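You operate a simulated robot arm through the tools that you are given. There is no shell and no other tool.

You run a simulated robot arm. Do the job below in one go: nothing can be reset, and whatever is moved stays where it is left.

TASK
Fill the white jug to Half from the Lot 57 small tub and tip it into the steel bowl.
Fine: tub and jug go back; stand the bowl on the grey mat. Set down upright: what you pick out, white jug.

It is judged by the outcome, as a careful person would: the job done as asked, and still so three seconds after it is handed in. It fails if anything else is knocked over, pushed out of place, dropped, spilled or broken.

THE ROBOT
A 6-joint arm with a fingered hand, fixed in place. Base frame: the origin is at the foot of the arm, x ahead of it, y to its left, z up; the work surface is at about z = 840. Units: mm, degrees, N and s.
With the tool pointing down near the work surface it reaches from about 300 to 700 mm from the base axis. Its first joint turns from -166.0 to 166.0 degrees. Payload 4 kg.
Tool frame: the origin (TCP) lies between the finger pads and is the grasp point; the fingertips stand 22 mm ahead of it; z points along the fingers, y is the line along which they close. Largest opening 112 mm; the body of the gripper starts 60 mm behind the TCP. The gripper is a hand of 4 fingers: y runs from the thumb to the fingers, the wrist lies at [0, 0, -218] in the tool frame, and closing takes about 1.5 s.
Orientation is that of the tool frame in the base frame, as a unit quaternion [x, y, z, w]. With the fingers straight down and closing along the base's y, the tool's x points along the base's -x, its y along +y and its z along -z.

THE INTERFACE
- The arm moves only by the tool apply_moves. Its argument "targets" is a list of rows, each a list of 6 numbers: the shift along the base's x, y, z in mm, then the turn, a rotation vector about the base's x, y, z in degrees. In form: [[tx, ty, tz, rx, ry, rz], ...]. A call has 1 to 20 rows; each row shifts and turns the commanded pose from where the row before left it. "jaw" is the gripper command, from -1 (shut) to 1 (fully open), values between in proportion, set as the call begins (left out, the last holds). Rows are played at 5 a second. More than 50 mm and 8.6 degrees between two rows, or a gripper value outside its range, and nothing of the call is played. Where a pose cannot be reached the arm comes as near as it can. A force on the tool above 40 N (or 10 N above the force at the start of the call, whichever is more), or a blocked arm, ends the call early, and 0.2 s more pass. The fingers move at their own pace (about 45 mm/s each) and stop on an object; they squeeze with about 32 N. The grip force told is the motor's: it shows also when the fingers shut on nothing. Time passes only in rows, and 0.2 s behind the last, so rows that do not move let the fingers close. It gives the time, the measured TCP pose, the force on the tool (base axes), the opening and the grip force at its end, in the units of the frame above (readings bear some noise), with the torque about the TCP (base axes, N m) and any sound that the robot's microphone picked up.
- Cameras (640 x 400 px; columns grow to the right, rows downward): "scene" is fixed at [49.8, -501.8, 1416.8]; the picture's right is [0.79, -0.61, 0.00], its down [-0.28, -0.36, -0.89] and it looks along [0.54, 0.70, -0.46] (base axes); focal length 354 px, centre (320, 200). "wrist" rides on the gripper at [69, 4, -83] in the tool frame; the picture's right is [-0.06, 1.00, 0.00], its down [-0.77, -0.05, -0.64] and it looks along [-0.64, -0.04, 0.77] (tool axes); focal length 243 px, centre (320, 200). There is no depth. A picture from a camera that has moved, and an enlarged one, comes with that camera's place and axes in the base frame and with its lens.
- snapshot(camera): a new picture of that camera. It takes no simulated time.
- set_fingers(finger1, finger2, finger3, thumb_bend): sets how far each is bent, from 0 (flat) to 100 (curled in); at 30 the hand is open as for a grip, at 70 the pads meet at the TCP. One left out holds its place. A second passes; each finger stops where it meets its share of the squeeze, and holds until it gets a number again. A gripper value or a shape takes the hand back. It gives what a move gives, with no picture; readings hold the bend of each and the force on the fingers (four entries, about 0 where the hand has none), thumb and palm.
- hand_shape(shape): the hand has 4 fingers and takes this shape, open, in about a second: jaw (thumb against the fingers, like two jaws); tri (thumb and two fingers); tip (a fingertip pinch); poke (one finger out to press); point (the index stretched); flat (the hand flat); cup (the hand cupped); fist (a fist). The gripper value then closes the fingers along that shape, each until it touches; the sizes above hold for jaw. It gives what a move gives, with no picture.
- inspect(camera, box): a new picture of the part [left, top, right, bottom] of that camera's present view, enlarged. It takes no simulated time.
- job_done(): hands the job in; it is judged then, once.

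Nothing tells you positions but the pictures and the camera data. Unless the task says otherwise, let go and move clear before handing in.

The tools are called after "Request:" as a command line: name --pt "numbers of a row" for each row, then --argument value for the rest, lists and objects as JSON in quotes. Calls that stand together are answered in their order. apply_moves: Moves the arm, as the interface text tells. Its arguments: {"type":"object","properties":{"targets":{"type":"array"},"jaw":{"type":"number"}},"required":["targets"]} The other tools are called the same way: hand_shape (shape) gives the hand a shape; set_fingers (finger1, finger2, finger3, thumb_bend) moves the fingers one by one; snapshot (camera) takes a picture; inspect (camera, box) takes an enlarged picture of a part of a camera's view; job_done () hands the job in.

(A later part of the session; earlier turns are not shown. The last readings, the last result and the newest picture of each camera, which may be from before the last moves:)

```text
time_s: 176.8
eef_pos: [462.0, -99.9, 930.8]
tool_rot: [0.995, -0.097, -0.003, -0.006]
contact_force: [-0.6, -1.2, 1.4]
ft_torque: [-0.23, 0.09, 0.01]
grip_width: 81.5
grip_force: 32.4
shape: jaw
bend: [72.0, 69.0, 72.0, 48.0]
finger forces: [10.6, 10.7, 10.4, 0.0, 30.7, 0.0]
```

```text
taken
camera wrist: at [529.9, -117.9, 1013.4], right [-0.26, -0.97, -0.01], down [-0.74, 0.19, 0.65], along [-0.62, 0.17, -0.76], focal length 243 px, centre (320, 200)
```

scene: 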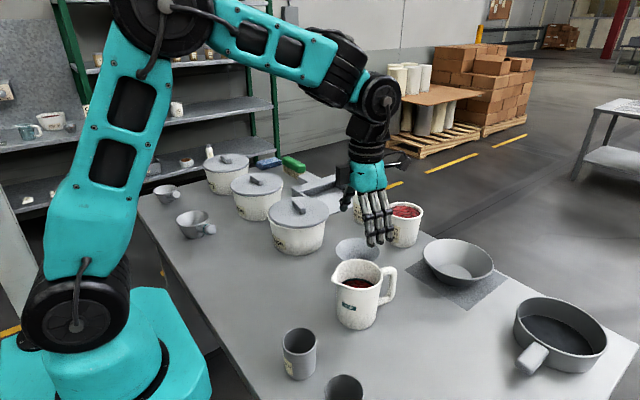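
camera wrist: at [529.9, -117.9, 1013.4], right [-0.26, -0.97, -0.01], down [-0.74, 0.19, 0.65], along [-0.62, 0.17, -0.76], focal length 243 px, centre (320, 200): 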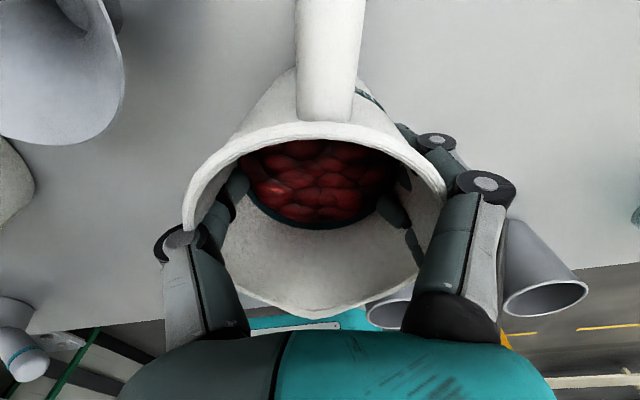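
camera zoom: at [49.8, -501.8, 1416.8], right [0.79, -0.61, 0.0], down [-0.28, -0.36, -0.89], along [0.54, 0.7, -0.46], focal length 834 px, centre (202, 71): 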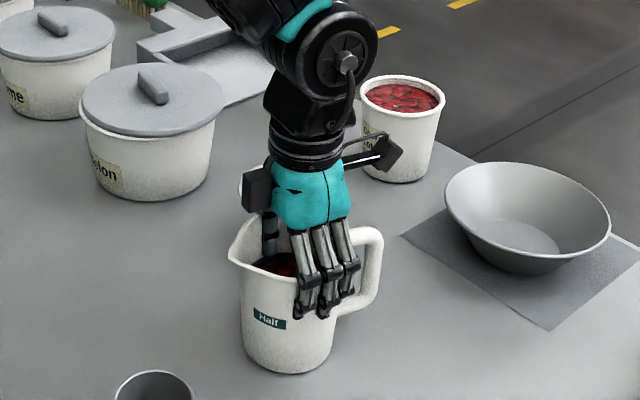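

Request:
apply_moves --pt "0 0 3 0 0 0" --pt "0 0 5 0 0 0" --pt "0 0 7 0 0 0" --pt "0 0 0 0 0 0"

Request:
snapshot --camera "wrist"

Request:
inspect --camera "scene" --box '[310, 170, 430, 340]'

```text
time_s: 177.8
eef_pos: [463.4, -100.1, 946.2]
tool_rot: [0.995, -0.097, -0.003, -0.006]
contact_force: [0.9, 0.0, -3.6]
ft_torque: [0.02, 0.02, -0.01]
grip_width: 81.2
grip_force: 31.7
shape: jaw
bend: [72.0, 69.0, 72.0, 48.0]
finger forces: [10.6, 10.7, 10.2, 0.1, 31.5, 0.0]
```

```text
taken
camera wrist: at [530.7, -118.6, 1028.6], right [-0.26, -0.97, -0.01], down [-0.74, 0.19, 0.65], along [-0.63, 0.17, -0.76], focal length 243 px, centre (320, 200)
```

wrist: 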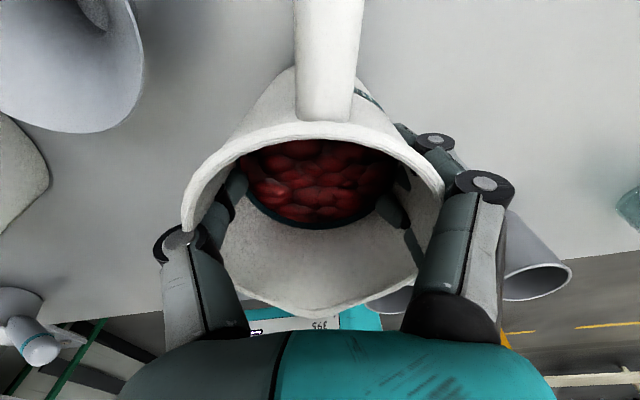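

```text
2.35 times, centred on (370, 255) of scene
camera zoom: at [49.8, -501.8, 1416.8], right [0.79, -0.61, 0.0], down [-0.28, -0.36, -0.89], along [0.54, 0.7, -0.46], focal length 834 px, centre (202, 71)
```

zoom: 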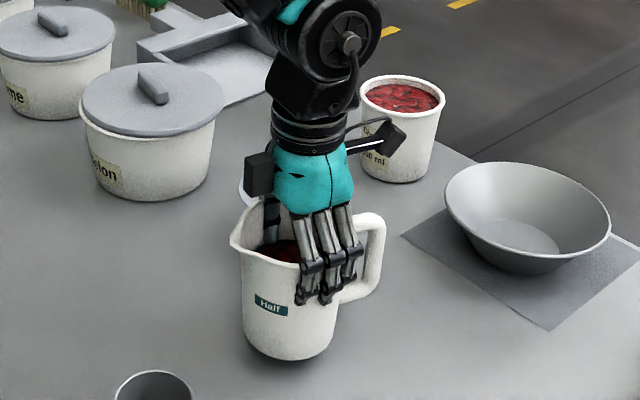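

The filled jug is held upright and steady. I'll raise it, carry it outward toward the bowl and only begin tilting gently as I get there.

Request:
apply_moves --pt "0 0 20 0 0 0" --pt "0 0 30 0 0 0" --pt "0 0 35 0 0 0" --pt "0 0 34 0 0 0" --pt "20 -3 0 0 0 0" --pt "24 -3.5 0 0 0 0" --pt "24 -3.5 0 0 0 0" --pt "24 -3.5 0 0 0 0" --pt "24 -3.5 0 0 0 0" --pt "24 -3.5 0 0 0 0" --pt "0 0 0 0 0 0"

Request:
snapshot --camera "wrist"

Request:
snapshot --camera "scene"

```text
time_s: 180.2
eef_pos: [602.4, -121.2, 1063.6]
tool_rot: [0.995, -0.097, -0.004, -0.006]
contact_force: [-0.6, 0.8, -3.4]
ft_torque: [-0.02, 0.04, 0.0]
grip_width: 81.2
grip_force: 31.9
shape: jaw
bend: [72.0, 69.0, 72.0, 48.0]
finger forces: [11.0, 10.9, 10.4, 0.0, 31.0, 0.1]
```

```text
taken
camera wrist: at [670.2, -139.8, 1146.3], right [-0.25, -0.97, -0.01], down [-0.74, 0.19, 0.65], along [-0.63, 0.17, -0.76], focal length 243 px, centre (320, 200)
```

wrist: 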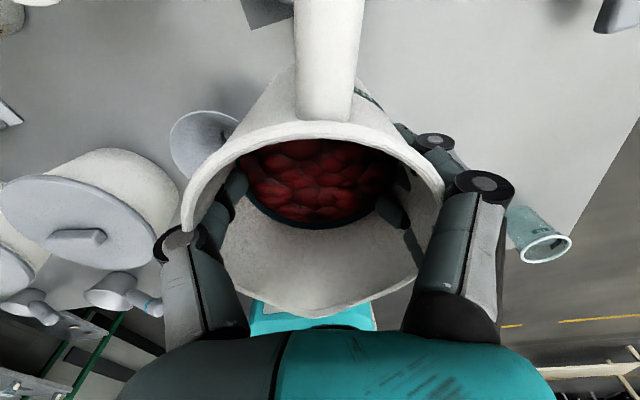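

```text
taken
```

scene: 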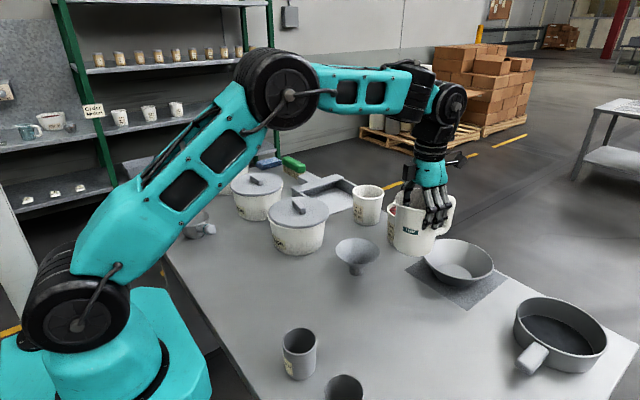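

Request:
apply_moves --pt "21.6 -4.2 -6 -1.36 -6.87 0" --pt "21.6 -4.2 -6 -1.36 -6.87 0" --pt "21.6 -4.2 -6 -1.36 -6.87 0" --pt "21.6 -4.2 -6 -1.36 -6.87 0" --pt "21.6 -4.2 -6 -1.36 -6.87 0" --pt "0 0 0 0 0 0"

Request:
snapshot --camera "wrist"

Request:
snapshot --camera "scene"

```text
time_s: 181.6
eef_pos: [707.4, -142.4, 1035.7]
tool_rot: [0.951, -0.091, 0.296, 0.023]
contact_force: [-0.2, -0.4, -4.3]
ft_torque: [0.01, 0.11, 0.05]
grip_width: 81.1
grip_force: 32.1
shape: jaw
bend: [72.0, 69.0, 72.0, 48.0]
finger forces: [11.0, 11.0, 10.5, 0.0, 30.8, 0.0]
```

```text
taken
camera wrist: at [717.6, -149.1, 1143.1], right [-0.24, -0.97, -0.04], down [-0.97, 0.23, 0.09], along [-0.08, 0.07, -0.99], focal length 243 px, centre (320, 200)
```

wrist: 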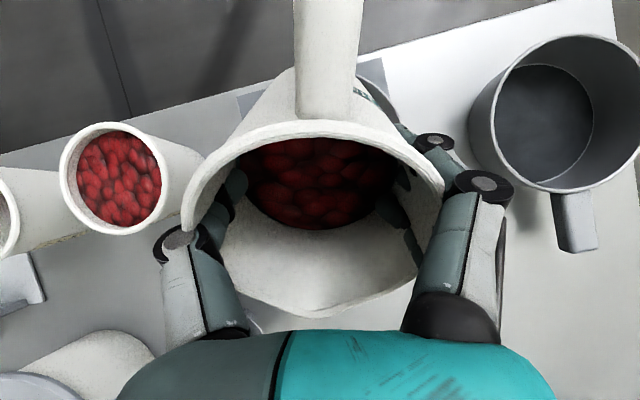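

```text
taken
```

scene: 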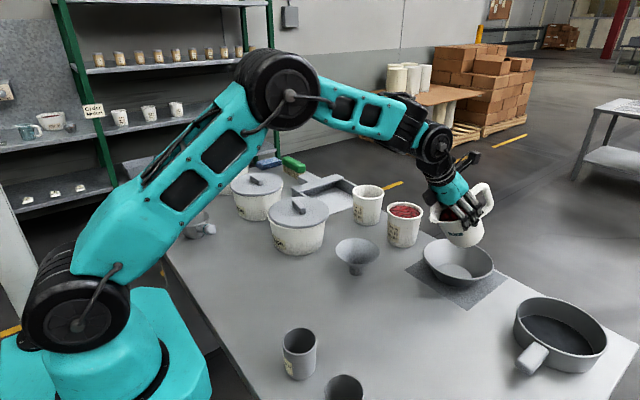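

The jug hangs steady at 35° with no slipping. I'll bring the spout over the bowl's centre while increasing the tilt.

Request:
apply_moves --pt "18.6 -3.7 -10 -0.3 -1.5 0" --pt "18.6 -3.7 -10 -0.67 -3.4 0" --pt "14.7 -2.9 -8 -0.48 -2.45 0" --pt "14.7 -2.9 -7 -0.48 -2.45 0" --pt "10.8 -2.1 -5 -0.48 -2.45 0" --pt "10.8 -2.1 -5 -0.48 -2.45 0" --pt "0 0 0 0 0 0"

Request:
snapshot --camera "wrist"

Request:
inspect --camera "scene" --box '[390, 140, 550, 300]'

```text
time_s: 183.2
eef_pos: [797.8, -157.2, 990.2]
tool_rot: [0.904, -0.085, 0.418, 0.036]
contact_force: [0.4, 0.3, -3.0]
ft_torque: [0.0, 0.13, 0.0]
grip_width: 81.2
grip_force: 32.6
shape: jaw
bend: [72.0, 69.0, 72.0, 48.0]
finger forces: [10.9, 10.9, 10.5, 0.0, 30.7, 0.0]
```

```text
taken
camera wrist: at [779.1, -159.5, 1095.6], right [-0.22, -0.97, -0.06], down [-0.96, 0.23, -0.17], along [0.17, 0.02, -0.98], focal length 243 px, centre (320, 200)
```

wrist: 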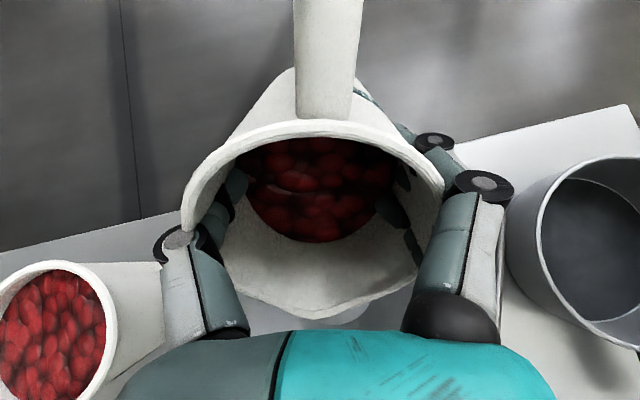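

```text
2.50 times, centred on (470, 220) of scene
camera zoom: at [49.8, -501.8, 1416.8], right [0.79, -0.61, 0.0], down [-0.28, -0.36, -0.89], along [0.54, 0.7, -0.46], focal length 886 px, centre (-55, 150)
```

zoom: 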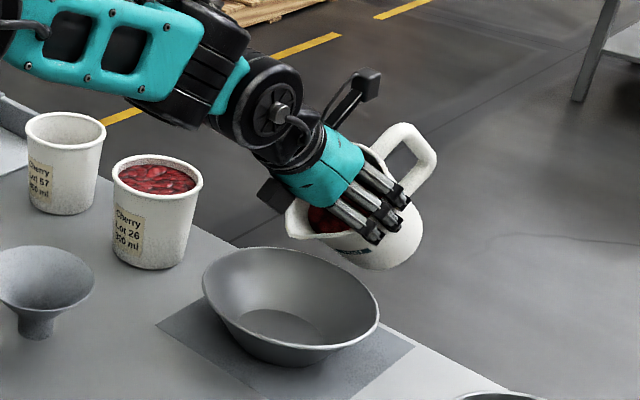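

Request:
inspect --camera "scene" --box '[490, 180, 570, 260]'

Request:
inspect --camera "wrist" --box '[160, 100, 480, 340]'

```text
5.00 times, centred on (530, 220) of scene
camera zoom: at [49.8, -501.8, 1416.8], right [0.79, -0.61, 0.0], down [-0.28, -0.36, -0.89], along [0.54, 0.7, -0.46], focal length 1771 px, centre (-730, 100)
```

zoom: 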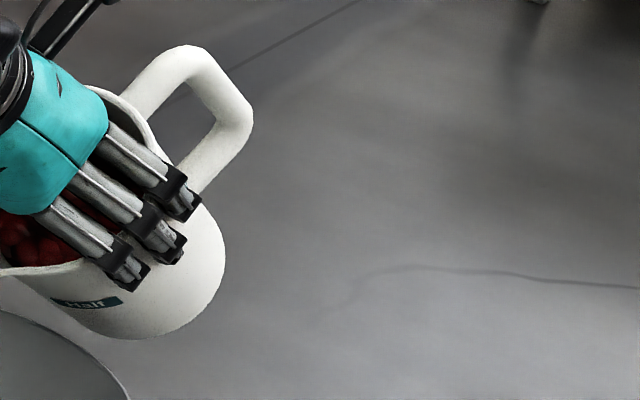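

```text
1.67 times, centred on (320, 220) of wrist
camera zoom: at [779.1, -159.5, 1095.6], right [-0.22, -0.97, -0.06], down [-0.96, 0.23, -0.17], along [0.17, 0.02, -0.98], focal length 404 px, centre (320, 167)
```

zoom: 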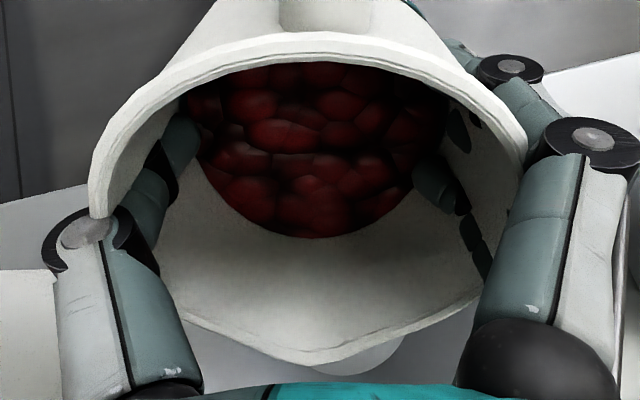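

Request:
inspect --camera "scene" --box '[455, 185, 555, 285]'

```text
4.00 times, centred on (505, 235) of scene
camera zoom: at [49.8, -501.8, 1416.8], right [0.79, -0.61, 0.0], down [-0.28, -0.36, -0.89], along [0.54, 0.7, -0.46], focal length 1417 px, centre (-420, 60)
```

zoom: 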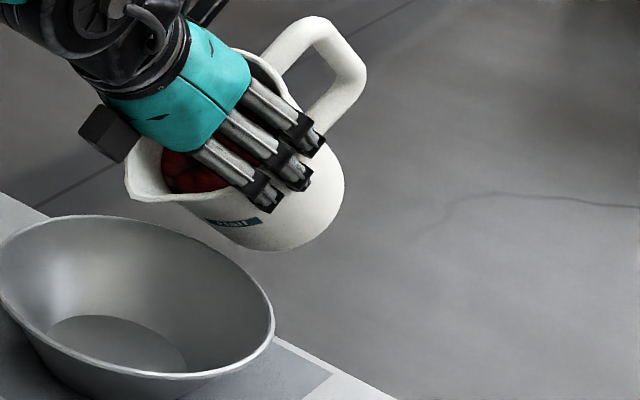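

The spout is right above the bowl's centre. I'll keep tilting in small steps, holding the spout there and watching the flow.

Request:
apply_moves --pt "3 -0.6 -6 -0.48 -2.45 0" --pt "3 -0.6 -5 -0.48 -2.45 0" --pt "0 0 0 0 0 0" --pt "-2 0.4 1 -0.48 -2.45 0" --pt "-2 0.4 1 -0.48 -2.45 0" --pt "0 0 0 0 0 0" --pt "0 0 0 0 0 0"

Request:
inspect --camera "scene" --box '[430, 160, 550, 300]'

Request:
snapshot --camera "wrist"

```text
time_s: 184.8
eef_pos: [799.5, -160.3, 980.8]
tool_rot: [0.865, -0.081, 0.494, 0.043]
contact_force: [-0.1, -0.1, -3.7]
ft_torque: [0.04, 0.14, 0.03]
grip_width: 81.1
grip_force: 31.8
shape: jaw
bend: [72.0, 69.0, 72.0, 48.0]
finger forces: [11.1, 11.1, 10.5, 0.0, 30.7, 0.1]
```

```text
2.86 times, centred on (490, 230) of scene
camera zoom: at [49.8, -501.8, 1416.8], right [0.79, -0.61, 0.0], down [-0.28, -0.36, -0.89], along [0.54, 0.7, -0.46], focal length 1012 px, centre (-166, 114)
```

zoom: 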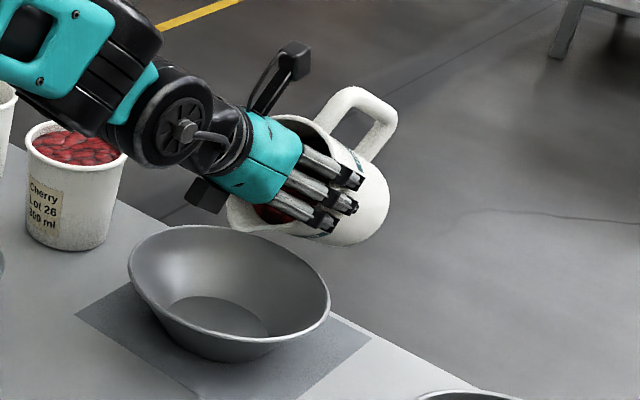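

```text
taken
camera wrist: at [763.4, -157.3, 1082.6], right [-0.21, -0.97, -0.06], down [-0.92, 0.22, -0.33], along [0.34, -0.02, -0.94], focal length 243 px, centre (320, 200)
```

wrist: 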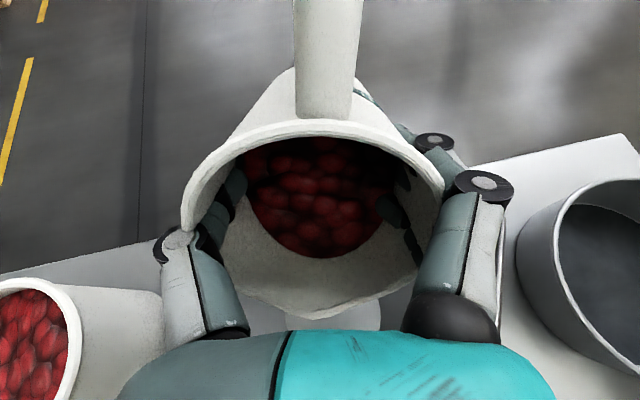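

Request:
apply_moves --pt "-2 0.4 2 -0.48 -2.45 0" --pt "-2.5 0.5 2 -0.48 -2.45 0" --pt "0 0 0 0 0 0" --pt "-2.7 0.5 2 -0.48 -2.45 0" --pt "0 0 0 0 0 0" --pt "0 0 0 0 0 0"

Request:
inspect --camera "scene" --box '[430, 160, 550, 300]'

Request:
snapshot --camera "wrist"

```text
time_s: 186.2
eef_pos: [792.0, -158.1, 985.2]
tool_rot: [0.83, -0.078, 0.549, 0.049]
contact_force: [-0.7, 0.2, -3.1]
ft_torque: [0.03, 0.13, -0.01]
grip_width: 81.0
grip_force: 31.8
shape: jaw
bend: [72.0, 69.0, 72.0, 48.0]
finger forces: [11.0, 10.9, 10.6, 0.0, 30.6, 0.0]
```

```text
2.86 times, centred on (490, 230) of scene
camera zoom: at [49.8, -501.8, 1416.8], right [0.79, -0.61, 0.0], down [-0.28, -0.36, -0.89], along [0.54, 0.7, -0.46], focal length 1012 px, centre (-166, 114)
```

zoom: 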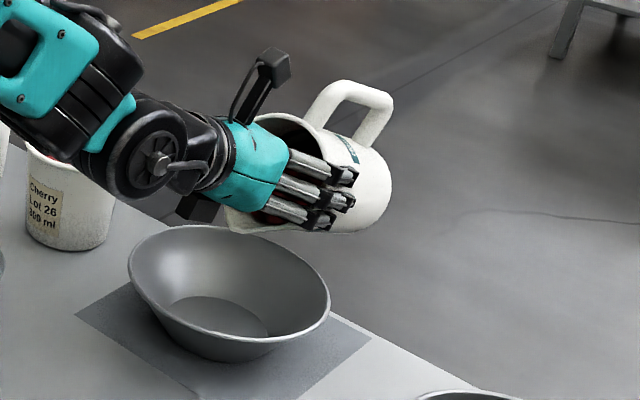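

```text
taken
camera wrist: at [743.3, -153.8, 1082.3], right [-0.21, -0.98, -0.06], down [-0.87, 0.21, -0.45], along [0.46, -0.04, -0.89], focal length 243 px, centre (320, 200)
```

wrist: 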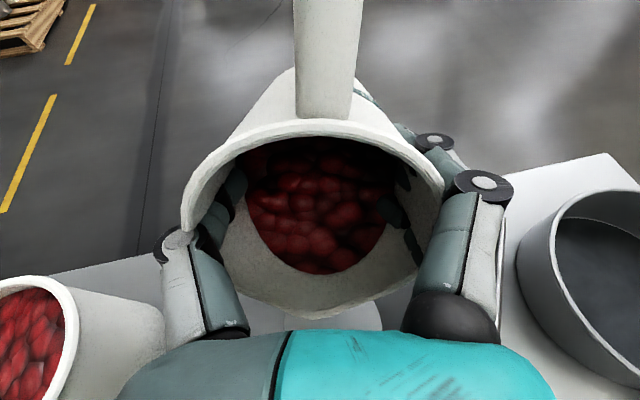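

Request:
apply_moves --pt "-2.7 0.5 1.5 -0.48 -2.45 0" --pt "0 0 0 0 0 0" --pt "-2.7 0.5 1.5 -0.48 -2.45 0" --pt "0 0 0 0 0 0" --pt "0 0 0 0 0 0" --pt "0 0 0 0 0 0"

Request:
inspect --camera "scene" --box '[430, 160, 550, 300]'

Request:
snapshot --camera "wrist"

```text
time_s: 187.6
eef_pos: [787.9, -158.9, 989.2]
tool_rot: [0.806, -0.075, 0.585, 0.052]
contact_force: [-0.3, 0.2, -3.4]
ft_torque: [0.02, 0.15, -0.01]
grip_width: 80.9
grip_force: 32.0
shape: jaw
bend: [72.0, 69.0, 72.0, 48.0]
finger forces: [11.1, 11.0, 10.5, 0.0, 30.6, 0.0]
```

```text
2.86 times, centred on (490, 230) of scene
camera zoom: at [49.8, -501.8, 1416.8], right [0.79, -0.61, 0.0], down [-0.28, -0.36, -0.89], along [0.54, 0.7, -0.46], focal length 1012 px, centre (-166, 114)
```

zoom: 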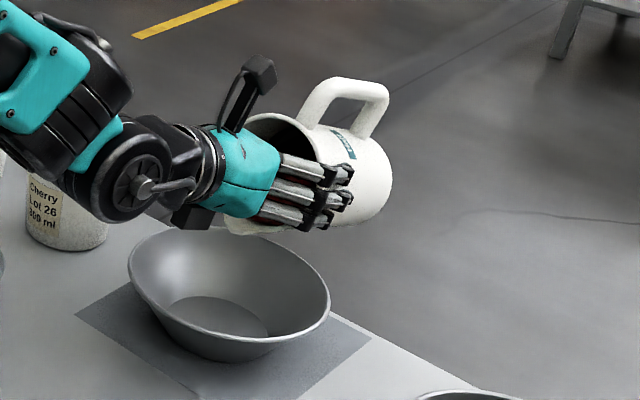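

```text
taken
camera wrist: at [730.4, -151.5, 1080.3], right [-0.2, -0.98, -0.06], down [-0.82, 0.2, -0.53], along [0.53, -0.05, -0.85], focal length 243 px, centre (320, 200)
```

wrist: 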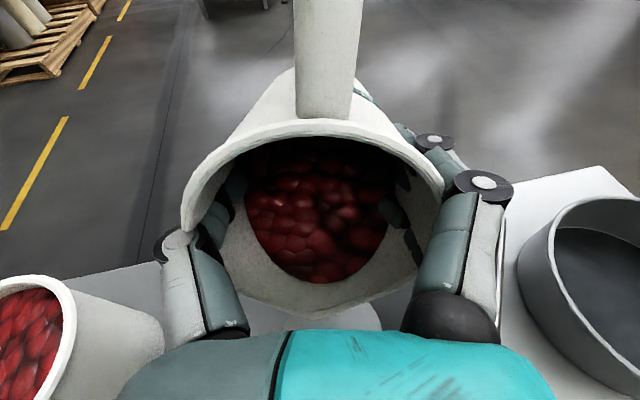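

Request:
apply_moves --pt "-2.8 0.5 1 -0.48 -2.45 0" --pt "0 0 0 0 0 0" --pt "-2.8 0.5 1 -0.48 -2.45 0" --pt "0 0 0 0 0 0" --pt "0 0 0 0 0 0" --pt "0 0 0 0 0 0"

Request:
inspect --camera "scene" --box '[430, 160, 550, 300]'

Request:
snapshot --camera "wrist"

```text
time_s: 189.0
eef_pos: [781.0, -156.7, 992.3]
tool_rot: [0.779, -0.072, 0.62, 0.056]
contact_force: [0.5, -0.1, -3.3]
ft_torque: [0.04, 0.11, 0.01]
grip_width: 81.1
grip_force: 32.6
shape: jaw
bend: [72.0, 69.0, 72.0, 48.0]
finger forces: [11.1, 11.1, 10.6, 0.1, 30.6, 0.0]
```

```text
2.86 times, centred on (490, 230) of scene
camera zoom: at [49.8, -501.8, 1416.8], right [0.79, -0.61, 0.0], down [-0.28, -0.36, -0.89], along [0.54, 0.7, -0.46], focal length 1012 px, centre (-166, 114)
```

zoom: 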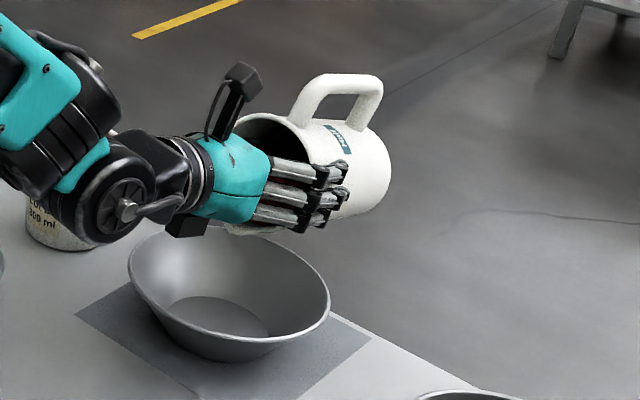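

```text
taken
camera wrist: at [717.2, -148.5, 1078.0], right [-0.2, -0.98, -0.06], down [-0.78, 0.2, -0.6], along [0.6, -0.07, -0.8], focal length 243 px, centre (320, 200)
```

wrist: 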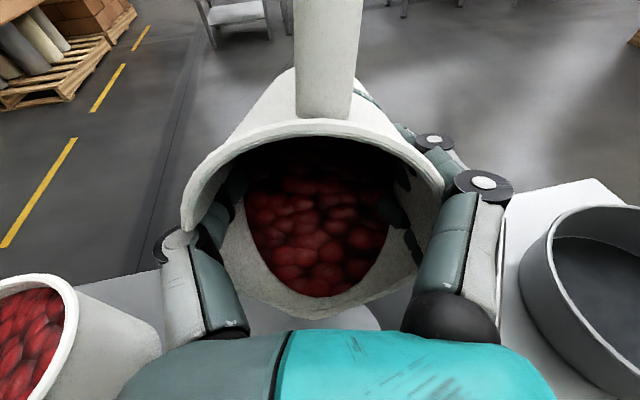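

Request:
apply_moves --pt "-2.8 0.5 1 -0.48 -2.45 0" --pt "0 0 0 0 0 0" --pt "0 0 0 0 0 0" --pt "-2.8 0.5 0.5 -0.48 -2.45 0" --pt "0 0 0 0 0 0" --pt "0 0 0 0 0 0"

Request:
inspect --camera "scene" --box '[430, 160, 550, 300]'

Request:
snapshot --camera "wrist"

```text
time_s: 190.4
eef_pos: [775.9, -156.2, 994.8]
tool_rot: [0.751, -0.07, 0.654, 0.06]
contact_force: [-0.7, -0.2, -2.2]
ft_torque: [0.04, 0.11, 0.0]
grip_width: 81.1
grip_force: 31.5
shape: jaw
bend: [72.0, 69.0, 72.0, 48.0]
finger forces: [11.2, 11.0, 10.5, 0.0, 30.6, 0.0]
```

```text
2.86 times, centred on (490, 230) of scene
camera zoom: at [49.8, -501.8, 1416.8], right [0.79, -0.61, 0.0], down [-0.28, -0.36, -0.89], along [0.54, 0.7, -0.46], focal length 1012 px, centre (-166, 114)
```

zoom: 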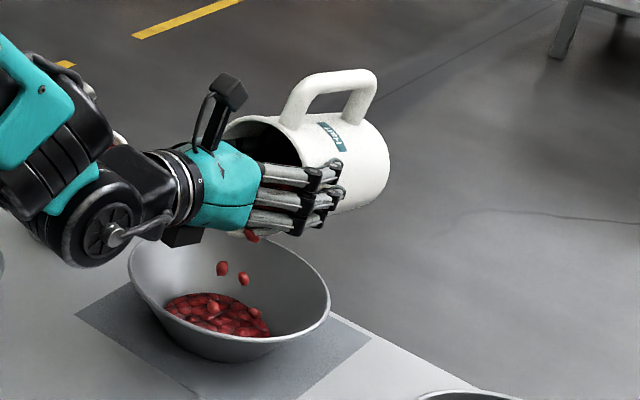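

```text
taken
camera wrist: at [704.3, -146.4, 1073.7], right [-0.19, -0.98, -0.06], down [-0.72, 0.18, -0.67], along [0.67, -0.08, -0.74], focal length 243 px, centre (320, 200)
```

wrist: 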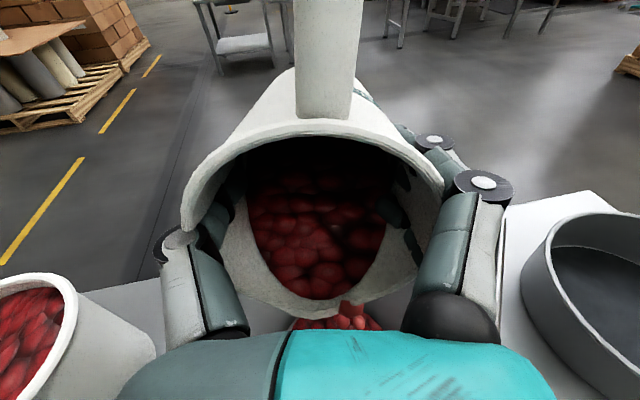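

Pieces are landing neatly in the bowl. I'll continue tilting gradually to empty the jug.

Request:
apply_moves --pt "0 0 0 0 0 0" --pt "0 0 0 0 0 0" --pt "-2.8 0.5 0.5 -0.48 -2.45 0" --pt "0 0 0 0 0 0" --pt "0 0 0 0 0 0" --pt "-2.8 0.5 0.5 -0.48 -2.45 0" --pt "0 0 0 0 0 0" --pt "0 0 0 0 0 0"

Request:
inspect --camera "scene" --box '[430, 160, 550, 300]'

Request:
snapshot --camera "wrist"

```text
time_s: 192.2
eef_pos: [769.7, -152.5, 993.8]
tool_rot: [0.722, -0.066, 0.686, 0.062]
contact_force: [-0.9, -0.7, -2.3]
ft_torque: [0.03, 0.14, 0.02]
grip_width: 80.6
grip_force: 32.5
shape: jaw
bend: [72.0, 69.0, 72.0, 48.0]
finger forces: [11.4, 11.0, 10.5, 0.0, 30.5, 0.0]
```

```text
2.86 times, centred on (490, 230) of scene
camera zoom: at [49.8, -501.8, 1416.8], right [0.79, -0.61, 0.0], down [-0.28, -0.36, -0.89], along [0.54, 0.7, -0.46], focal length 1012 px, centre (-166, 114)
```

zoom: 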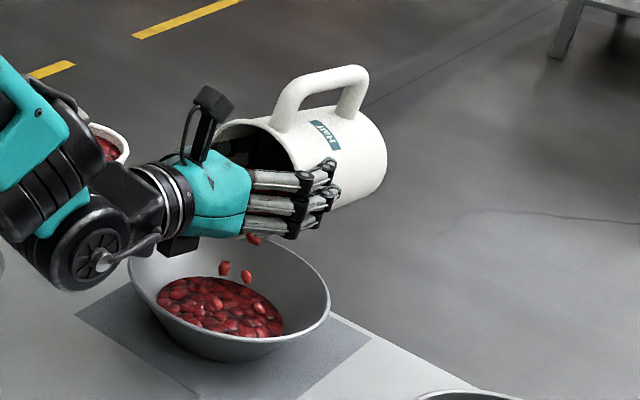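

```text
taken
camera wrist: at [692.7, -143.4, 1067.4], right [-0.19, -0.98, -0.06], down [-0.66, 0.17, -0.73], along [0.73, -0.09, -0.68], focal length 243 px, centre (320, 200)
```

wrist: 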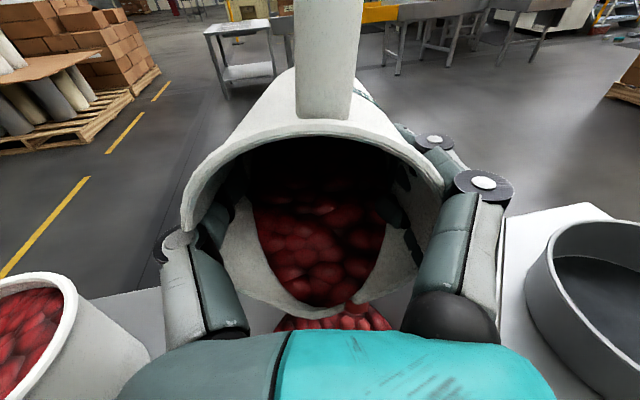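

Request:
apply_moves --pt "0 0 0 0 0 0" --pt "-2.8 0.5 0.5 -0.48 -2.45 0" --pt "0 0 0 0 0 0" --pt "0 0 0 0 0 0" --pt "-2.8 0.5 0.5 -0.48 -2.45 0" --pt "0 0 0 0 0 0" --pt "0 0 0 0 0 0" --pt "-2.8 0.5 0.5 -0.48 -2.45 0" --pt "0 0 0 0 0 0" --pt "0 0 0 0 0 0"

Request:
inspect --camera "scene" --box '[430, 160, 550, 300]'

Request:
snapshot --camera "wrist"

```text
time_s: 194.4
eef_pos: [762.2, -152.6, 995.8]
tool_rot: [0.676, -0.062, 0.731, 0.068]
contact_force: [0.7, 0.5, -2.3]
ft_torque: [0.03, 0.05, 0.01]
grip_width: 80.6
grip_force: 31.9
shape: jaw
bend: [72.0, 69.0, 72.0, 48.0]
finger forces: [11.6, 11.0, 10.5, 0.1, 30.4, 0.0]
```

```text
2.86 times, centred on (490, 230) of scene
camera zoom: at [49.8, -501.8, 1416.8], right [0.79, -0.61, 0.0], down [-0.28, -0.36, -0.89], along [0.54, 0.7, -0.46], focal length 1012 px, centre (-166, 114)
```

zoom: 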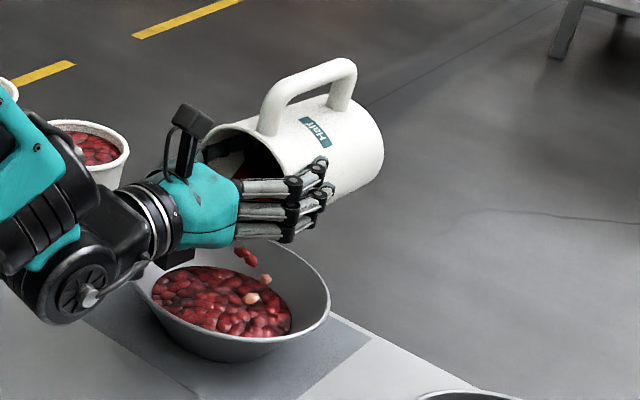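

```text
taken
camera wrist: at [675.1, -140.5, 1058.9], right [-0.18, -0.98, -0.06], down [-0.56, 0.15, -0.81], along [0.81, -0.11, -0.58], focal length 243 px, centre (320, 200)
```

wrist: 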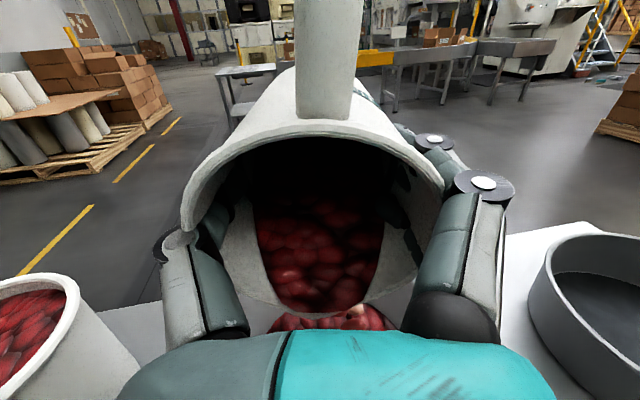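

Request:
apply_moves --pt "-2.5 0.5 1 -0.48 -2.45 0" --pt "0 0 0 0 0 0" --pt "0 0 0 0 0 0" --pt "-2.5 0.5 1 -0.48 -2.45 0" --pt "0 0 0 0 0 0" --pt "0 0 0 0 0 0" --pt "-2.5 0.5 1 -0.48 -2.45 0" --pt "0 0 0 0 0 0" --pt "0 0 0 0 0 0" --pt "-2.5 0.5 1 -0.48 -2.45 0" --pt "0 0 0 0 0 0" --pt "0 0 0 0 0 0"

Request:
inspect --camera "scene" --box '[430, 160, 550, 300]'

Request:
snapshot --camera "wrist"

```text
time_s: 197.0
eef_pos: [752.4, -152.0, 1000.5]
tool_rot: [0.609, -0.055, 0.788, 0.073]
contact_force: [0.4, 0.5, -0.5]
ft_torque: [0.0, 0.06, 0.0]
grip_width: 80.8
grip_force: 32.3
shape: jaw
bend: [72.0, 69.0, 72.0, 48.0]
finger forces: [11.9, 10.8, 10.4, 0.0, 30.2, 0.0]
```

```text
2.86 times, centred on (490, 230) of scene
camera zoom: at [49.8, -501.8, 1416.8], right [0.79, -0.61, 0.0], down [-0.28, -0.36, -0.89], along [0.54, 0.7, -0.46], focal length 1012 px, centre (-166, 114)
```

zoom: 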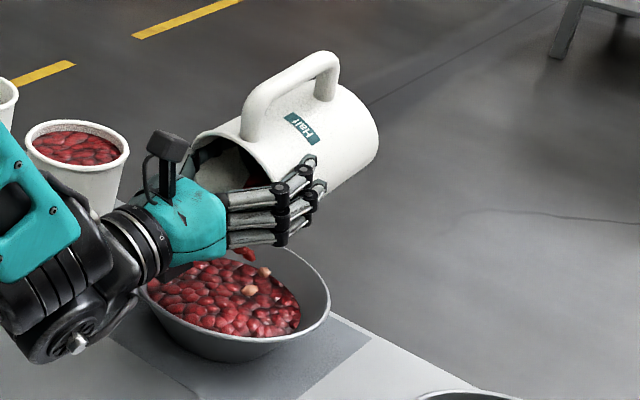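

```text
taken
camera wrist: at [655.3, -137.0, 1046.0], right [-0.17, -0.98, -0.06], down [-0.41, 0.12, -0.9], along [0.89, -0.13, -0.43], focal length 243 px, centre (320, 200)
```

wrist: 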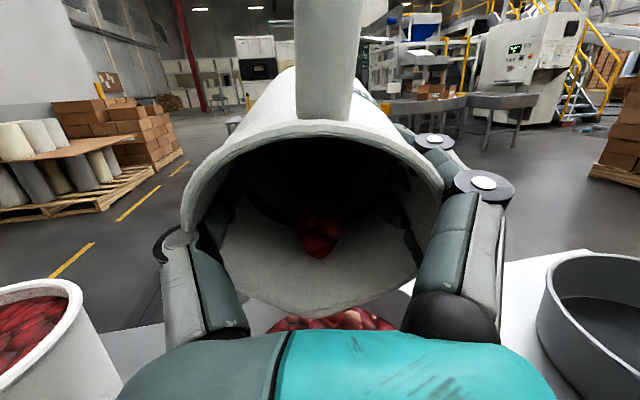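

Almost empty. I'll tilt a little further to release the last pieces.

Request:
apply_moves --pt "-2 0.4 2 -0.6 -2.95 0" --pt "0 0 0 0 0 0" --pt "-2 0.4 2 -0.6 -2.95 0" --pt "0 0 0 0 0 0" --pt "-2 0.4 2 -0.6 -2.95 0" --pt "0 0 0 0 0 0" --pt "0 0 0 0 0 0" --pt "0 0 0 0 0 0"

Request:
inspect --camera "scene" --box '[430, 160, 550, 300]'

Request:
inspect --camera "wrist" --box '[160, 100, 480, 340]'

```text
time_s: 198.8
eef_pos: [746.0, -149.6, 1004.0]
tool_rot: [0.546, -0.048, 0.832, 0.079]
contact_force: [-0.3, -0.8, -1.0]
ft_torque: [0.01, 0.05, 0.04]
grip_width: 80.7
grip_force: 32.5
shape: jaw
bend: [72.0, 69.0, 72.0, 48.0]
finger forces: [11.9, 10.9, 10.4, 0.1, 30.2, 0.0]
```

```text
2.86 times, centred on (490, 230) of scene
camera zoom: at [49.8, -501.8, 1416.8], right [0.79, -0.61, 0.0], down [-0.28, -0.36, -0.89], along [0.54, 0.7, -0.46], focal length 1012 px, centre (-166, 114)
```

zoom: 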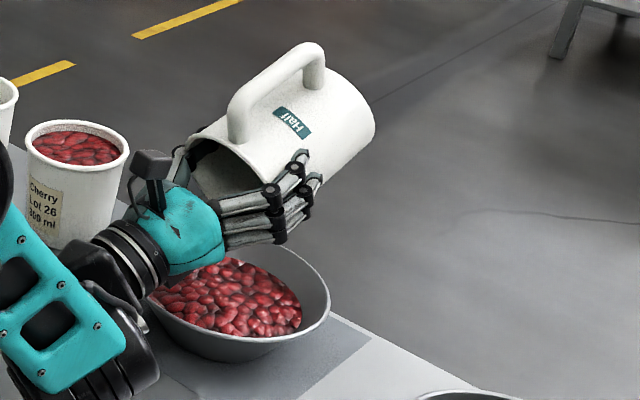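

```text
1.67 times, centred on (320, 220) of wrist
camera zoom: at [643.2, -134.3, 1036.0], right [-0.16, -0.99, -0.05], down [-0.27, 0.1, -0.96], along [0.95, -0.14, -0.28], focal length 404 px, centre (320, 167)
```

zoom: 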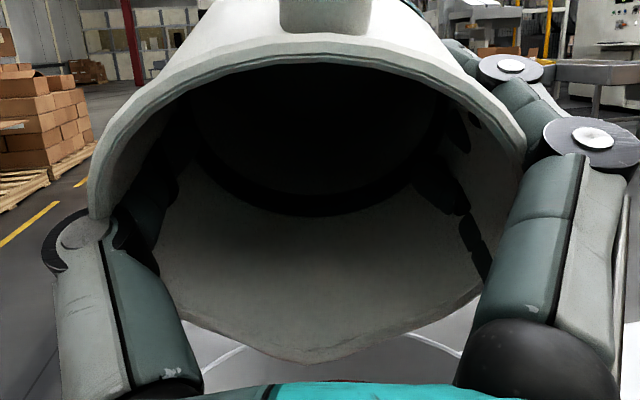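

Request:
snapshot --camera "scene"

```text
taken
```

scene: 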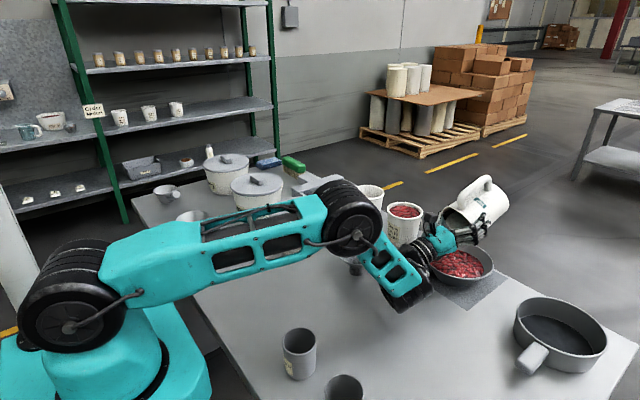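

The jug is empty and everything is in the bowl. I'll lift away and bring the jug back upright while drawing it inward.

Request:
apply_moves --pt "0 0 20 0 0 0" --pt "0 0 20 0 0 0" --pt "-9.8 1.9 3 1.55 7.85 0" --pt "-9.8 1.9 3 1.55 7.85 0" --pt "-9.8 1.9 3 1.55 7.85 0" --pt "-9.8 1.9 3 1.55 7.85 0" --pt "-9.8 1.9 3 1.55 7.85 0" --pt "-9.8 1.9 3 1.55 7.85 0" --pt "-9.8 1.9 3 1.55 7.85 0" --pt "-9.8 1.9 3 1.55 7.85 0" --pt "-9.8 1.9 3 1.55 7.85 0" --pt "-9.8 1.9 3 1.55 7.85 0" --pt "-9.8 1.9 3 1.55 7.85 0" --pt "-9.8 1.9 3 1.55 7.85 0" --pt "-9.8 1.9 3 1.55 7.85 0" --pt "-9.8 1.9 3 1.55 7.85 0" --pt "0 0 0 0 0 0"

Request:
snapshot --camera "wrist"

Request:
snapshot --camera "scene"

```text
time_s: 202.4
eef_pos: [607.1, -122.4, 1087.4]
tool_rot: [0.995, -0.097, 0.012, -0.005]
contact_force: [-0.4, 0.1, -0.4]
ft_torque: [-0.01, -0.01, 0.02]
grip_width: 79.9
grip_force: 32.4
shape: jaw
bend: [73.0, 69.0, 72.0, 48.0]
finger forces: [12.9, 10.9, 10.4, 0.0, 29.1, 0.1]
```

```text
taken
camera wrist: at [672.8, -140.8, 1172.2], right [-0.26, -0.97, -0.01], down [-0.76, 0.19, 0.62], along [-0.6, 0.17, -0.78], focal length 243 px, centre (320, 200)
```

wrist: 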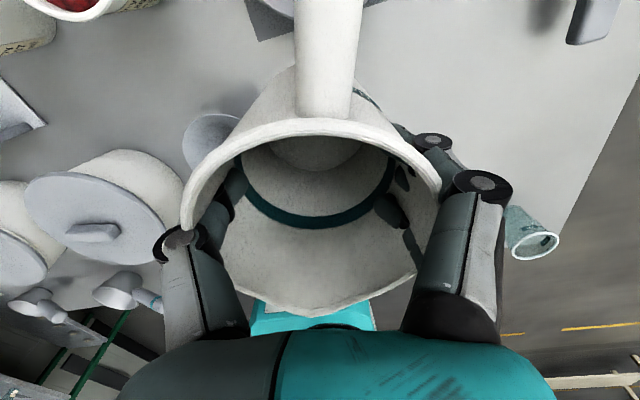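

```text
taken
```

scene: 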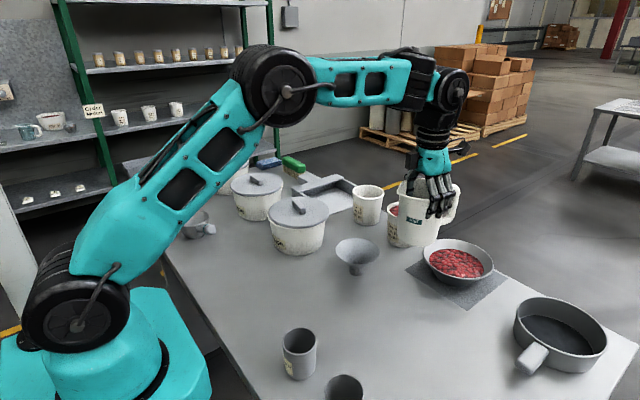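

The jug is empty, clean and upright. Now I'll carry it back home, turning it to its original orientation on the way.

Request:
apply_moves --pt "-9.8 5.75 0 0.29 1.71 0" --pt "-9.8 5.75 0 0 0 7.85" --pt "-9.8 5.75 0 0 0 7.85" --pt "-9.8 5.75 0 0 0 7.85" --pt "-9.8 5.75 0 0 0 7.85" --pt "-9.8 5.75 0 0 0 7.85" --pt "-9.8 5.75 0 0 0 7.85" --pt "-9.8 5.75 0 0 0 7.85" --pt "-9.8 5.75 0 0 0 7.85" --pt "-9.8 5.75 0 0 0 7.85" --pt "-9.8 5.75 0 0 0 7.85" --pt "-9.8 5.75 0 0 0 7.85" --pt "-9.8 5.75 0 0 0 7.85" --pt "-9.8 5.75 0 0 0 7.85" --pt "-9.8 5.75 0 0 0 7.85" --pt "-9.8 5.75 0 0 0 7.85" --pt "-9.8 5.75 0 0 0 7.85" --pt "0 0 0 0 0 0"

Request:
apply_moves --pt "-8.5 5.8 0 0 0 7.85" --pt "-8.5 5.8 0 0 0 7.85" --pt "-8.5 5.8 0 0 0 7.85" --pt "-8.5 5.8 0 0 0 7.85" --pt "-8.5 5.8 0 0 0 7.85" --pt "-8.5 5.8 0 0 0 7.85" --pt "-8.5 5.8 0 0 0 7.85" --pt "-8.5 5.8 0 0 0 7.85" --pt "-8.5 5.8 0 0 0 7.85" --pt "-8.5 5.8 0 0 0 7.85" --pt "-8.5 5.8 0 0 0 7.85" --pt "-8.5 5.8 0 0 0 7.85" --pt "-8.5 5.8 0 0 0 7.85" --pt "-8.5 5.8 0 0 0 7.85" --pt "-8.5 5.8 0 0 0 7.85" --pt "-8.5 5.8 0 0 0 7.85" --pt "0 0 0 0 0 0"

Request:
snapshot --camera "wrist"

Request:
snapshot --camera "scene"

```text
time_s: 206.2
eef_pos: [442.5, -24.8, 1087.5]
tool_rot: [0.541, 0.841, -0.006, -0.001]
contact_force: [-0.2, 0.2, -0.6]
ft_torque: [0.0, -0.02, 0.0]
grip_width: 80.4
grip_force: 31.9
shape: jaw
bend: [73.0, 69.0, 72.0, 48.0]
finger forces: [12.9, 11.0, 10.5, 0.0, 28.9, 0.0]
```

```text
time_s: 209.8
eef_pos: [307.3, 68.9, 1087.7]
tool_rot: [-0.501, 0.865, -0.003, 0.005]
contact_force: [0.6, 0.1, -0.8]
ft_torque: [-0.01, -0.01, 0.0]
grip_width: 80.3
grip_force: 31.5
shape: jaw
bend: [73.0, 69.0, 72.0, 48.0]
finger forces: [13.0, 11.0, 10.4, 0.1, 28.8, 0.0]
```

```text
taken
camera wrist: at [267.6, 10.2, 1171.2], right [-0.83, 0.55, -0.01], down [0.42, 0.64, 0.65], along [0.36, 0.53, -0.76], focal length 243 px, centre (320, 200)
```

wrist: 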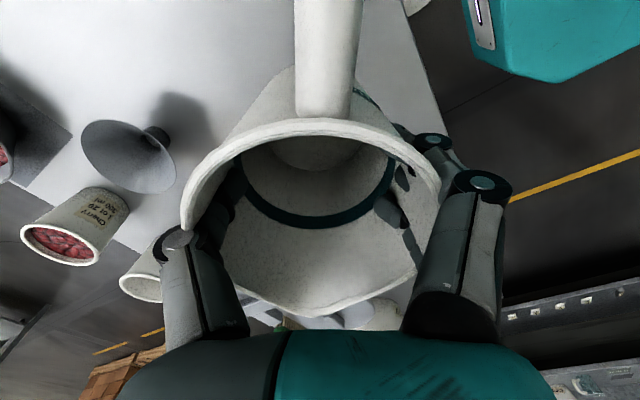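

```text
taken
```

scene: 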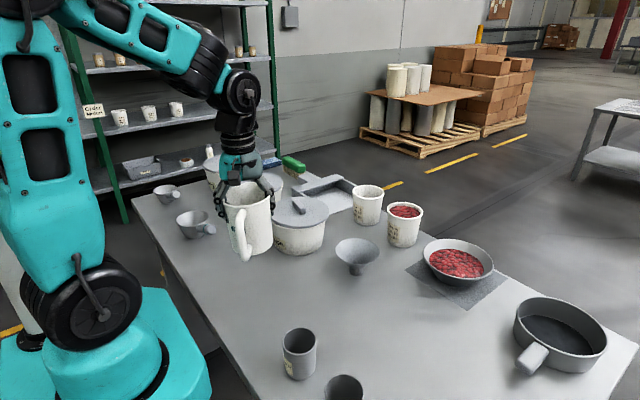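

Request:
apply_moves --pt "-0.7 -2 -30 0 0 0" --pt "0 0 -35 0 0 0" --pt "0 0 -35 0 0 0" --pt "0 0 -30 0 0 0" --pt "0 0 -15 0 0 0" --pt "0 0 0 0 0 0"

Request:
apply_moves --pt "0 0 0 0 0 0"

Request:
inspect --camera "scene" --box '[200, 220, 320, 330]'

```text
time_s: 211.2
eef_pos: [305.4, 64.2, 942.7]
tool_rot: [-0.5, 0.866, -0.004, 0.004]
contact_force: [-0.1, -0.3, -0.8]
ft_torque: [0.02, 0.01, 0.03]
grip_width: 80.3
grip_force: 31.8
shape: jaw
bend: [73.0, 69.0, 72.0, 48.0]
finger forces: [13.2, 11.1, 10.4, 0.1, 28.9, 0.1]
```

```text
time_s: 211.6
eef_pos: [304.5, 64.8, 942.5]
tool_rot: [-0.501, 0.865, -0.004, 0.005]
contact_force: [0.5, -0.5, -1.1]
ft_torque: [0.02, -0.02, -0.01]
grip_width: 80.1
grip_force: 32.0
shape: jaw
bend: [73.0, 69.0, 72.0, 48.0]
finger forces: [13.2, 11.0, 10.3, 0.0, 28.9, 0.0]
```

```text
3.64 times, centred on (260, 275) of scene
camera zoom: at [49.8, -501.8, 1416.8], right [0.79, -0.61, 0.0], down [-0.28, -0.36, -0.89], along [0.54, 0.7, -0.46], focal length 1288 px, centre (538, -73)
```

zoom: 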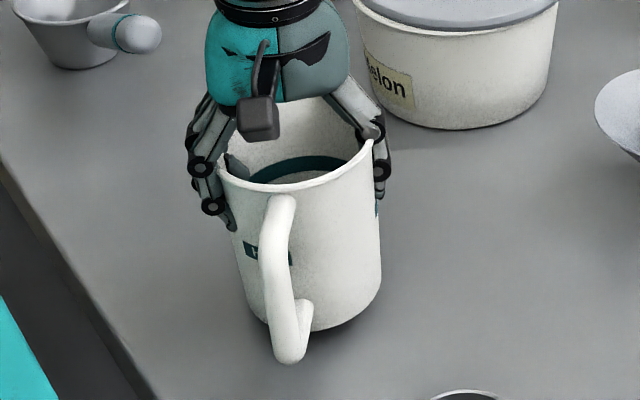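

Request:
apply_moves --pt "0.5 1 0 0 0 3.5" --pt "0.5 0.5 0 0 0 3.5" --pt "0 0 0 0 0 0"

Request:
inspect --camera "scene" --box '[200, 220, 320, 330]'

```text
time_s: 212.4
eef_pos: [306.8, 66.5, 943.8]
tool_rot: [-0.552, 0.834, -0.003, 0.005]
contact_force: [0.3, 0.6, 0.2]
ft_torque: [0.01, 0.0, 0.01]
grip_width: 80.3
grip_force: 32.0
shape: jaw
bend: [73.0, 69.0, 72.0, 48.0]
finger forces: [13.3, 11.2, 10.4, 0.0, 28.9, 0.1]
```

```text
3.64 times, centred on (260, 275) of scene
camera zoom: at [49.8, -501.8, 1416.8], right [0.79, -0.61, 0.0], down [-0.28, -0.36, -0.89], along [0.54, 0.7, -0.46], focal length 1288 px, centre (538, -73)
```

zoom: 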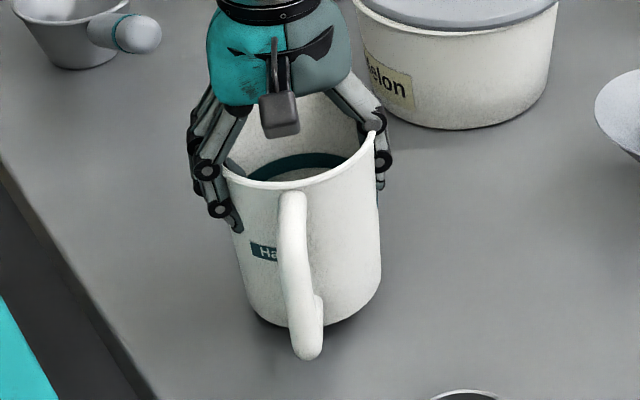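

The orientation now matches the original view. I'll lower it to the table and release.

Request:
apply_moves --pt "0 0 -5 0 0 0" --pt "0 0 -3 0 0 0" --pt "0 0 -2 0 0 0" --pt "0 0 -1 0 0 0" --pt "0 0 0 0 0 0"

Request:
apply_moves --pt "0 0 -1 0 0 0" --pt "0 0 0 0 0 0"

Request:
inspect --camera "scene" --box '[200, 220, 320, 330]'

```text
time_s: 213.6
eef_pos: [307.2, 67.5, 931.5]
tool_rot: [-0.552, 0.834, -0.004, 0.006]
contact_force: [-1.2, -2.0, 16.7]
ft_torque: [0.17, 0.61, 0.11]
grip_width: 79.5
grip_force: 31.6
shape: jaw
bend: [73.0, 70.0, 73.0, 48.0]
finger forces: [15.1, 11.5, 11.1, 0.0, 33.2, 0.0]
```

```text
time_s: 214.2
eef_pos: [307.2, 67.9, 931.6]
tool_rot: [-0.552, 0.834, -0.003, 0.006]
contact_force: [-0.3, -3.1, 20.3]
ft_torque: [0.1, 0.63, 0.1]
grip_width: 79.1
grip_force: 32.5
shape: jaw
bend: [73.0, 70.0, 73.0, 49.0]
finger forces: [15.5, 11.0, 10.7, 0.0, 34.5, 0.0]
```

```text
3.64 times, centred on (260, 275) of scene
camera zoom: at [49.8, -501.8, 1416.8], right [0.79, -0.61, 0.0], down [-0.28, -0.36, -0.89], along [0.54, 0.7, -0.46], focal length 1288 px, centre (538, -73)
```

zoom: 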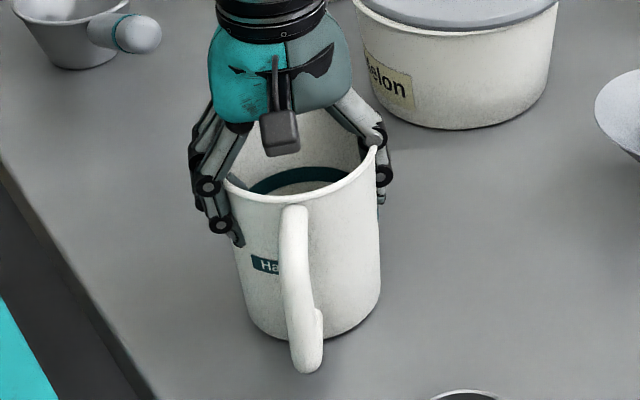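

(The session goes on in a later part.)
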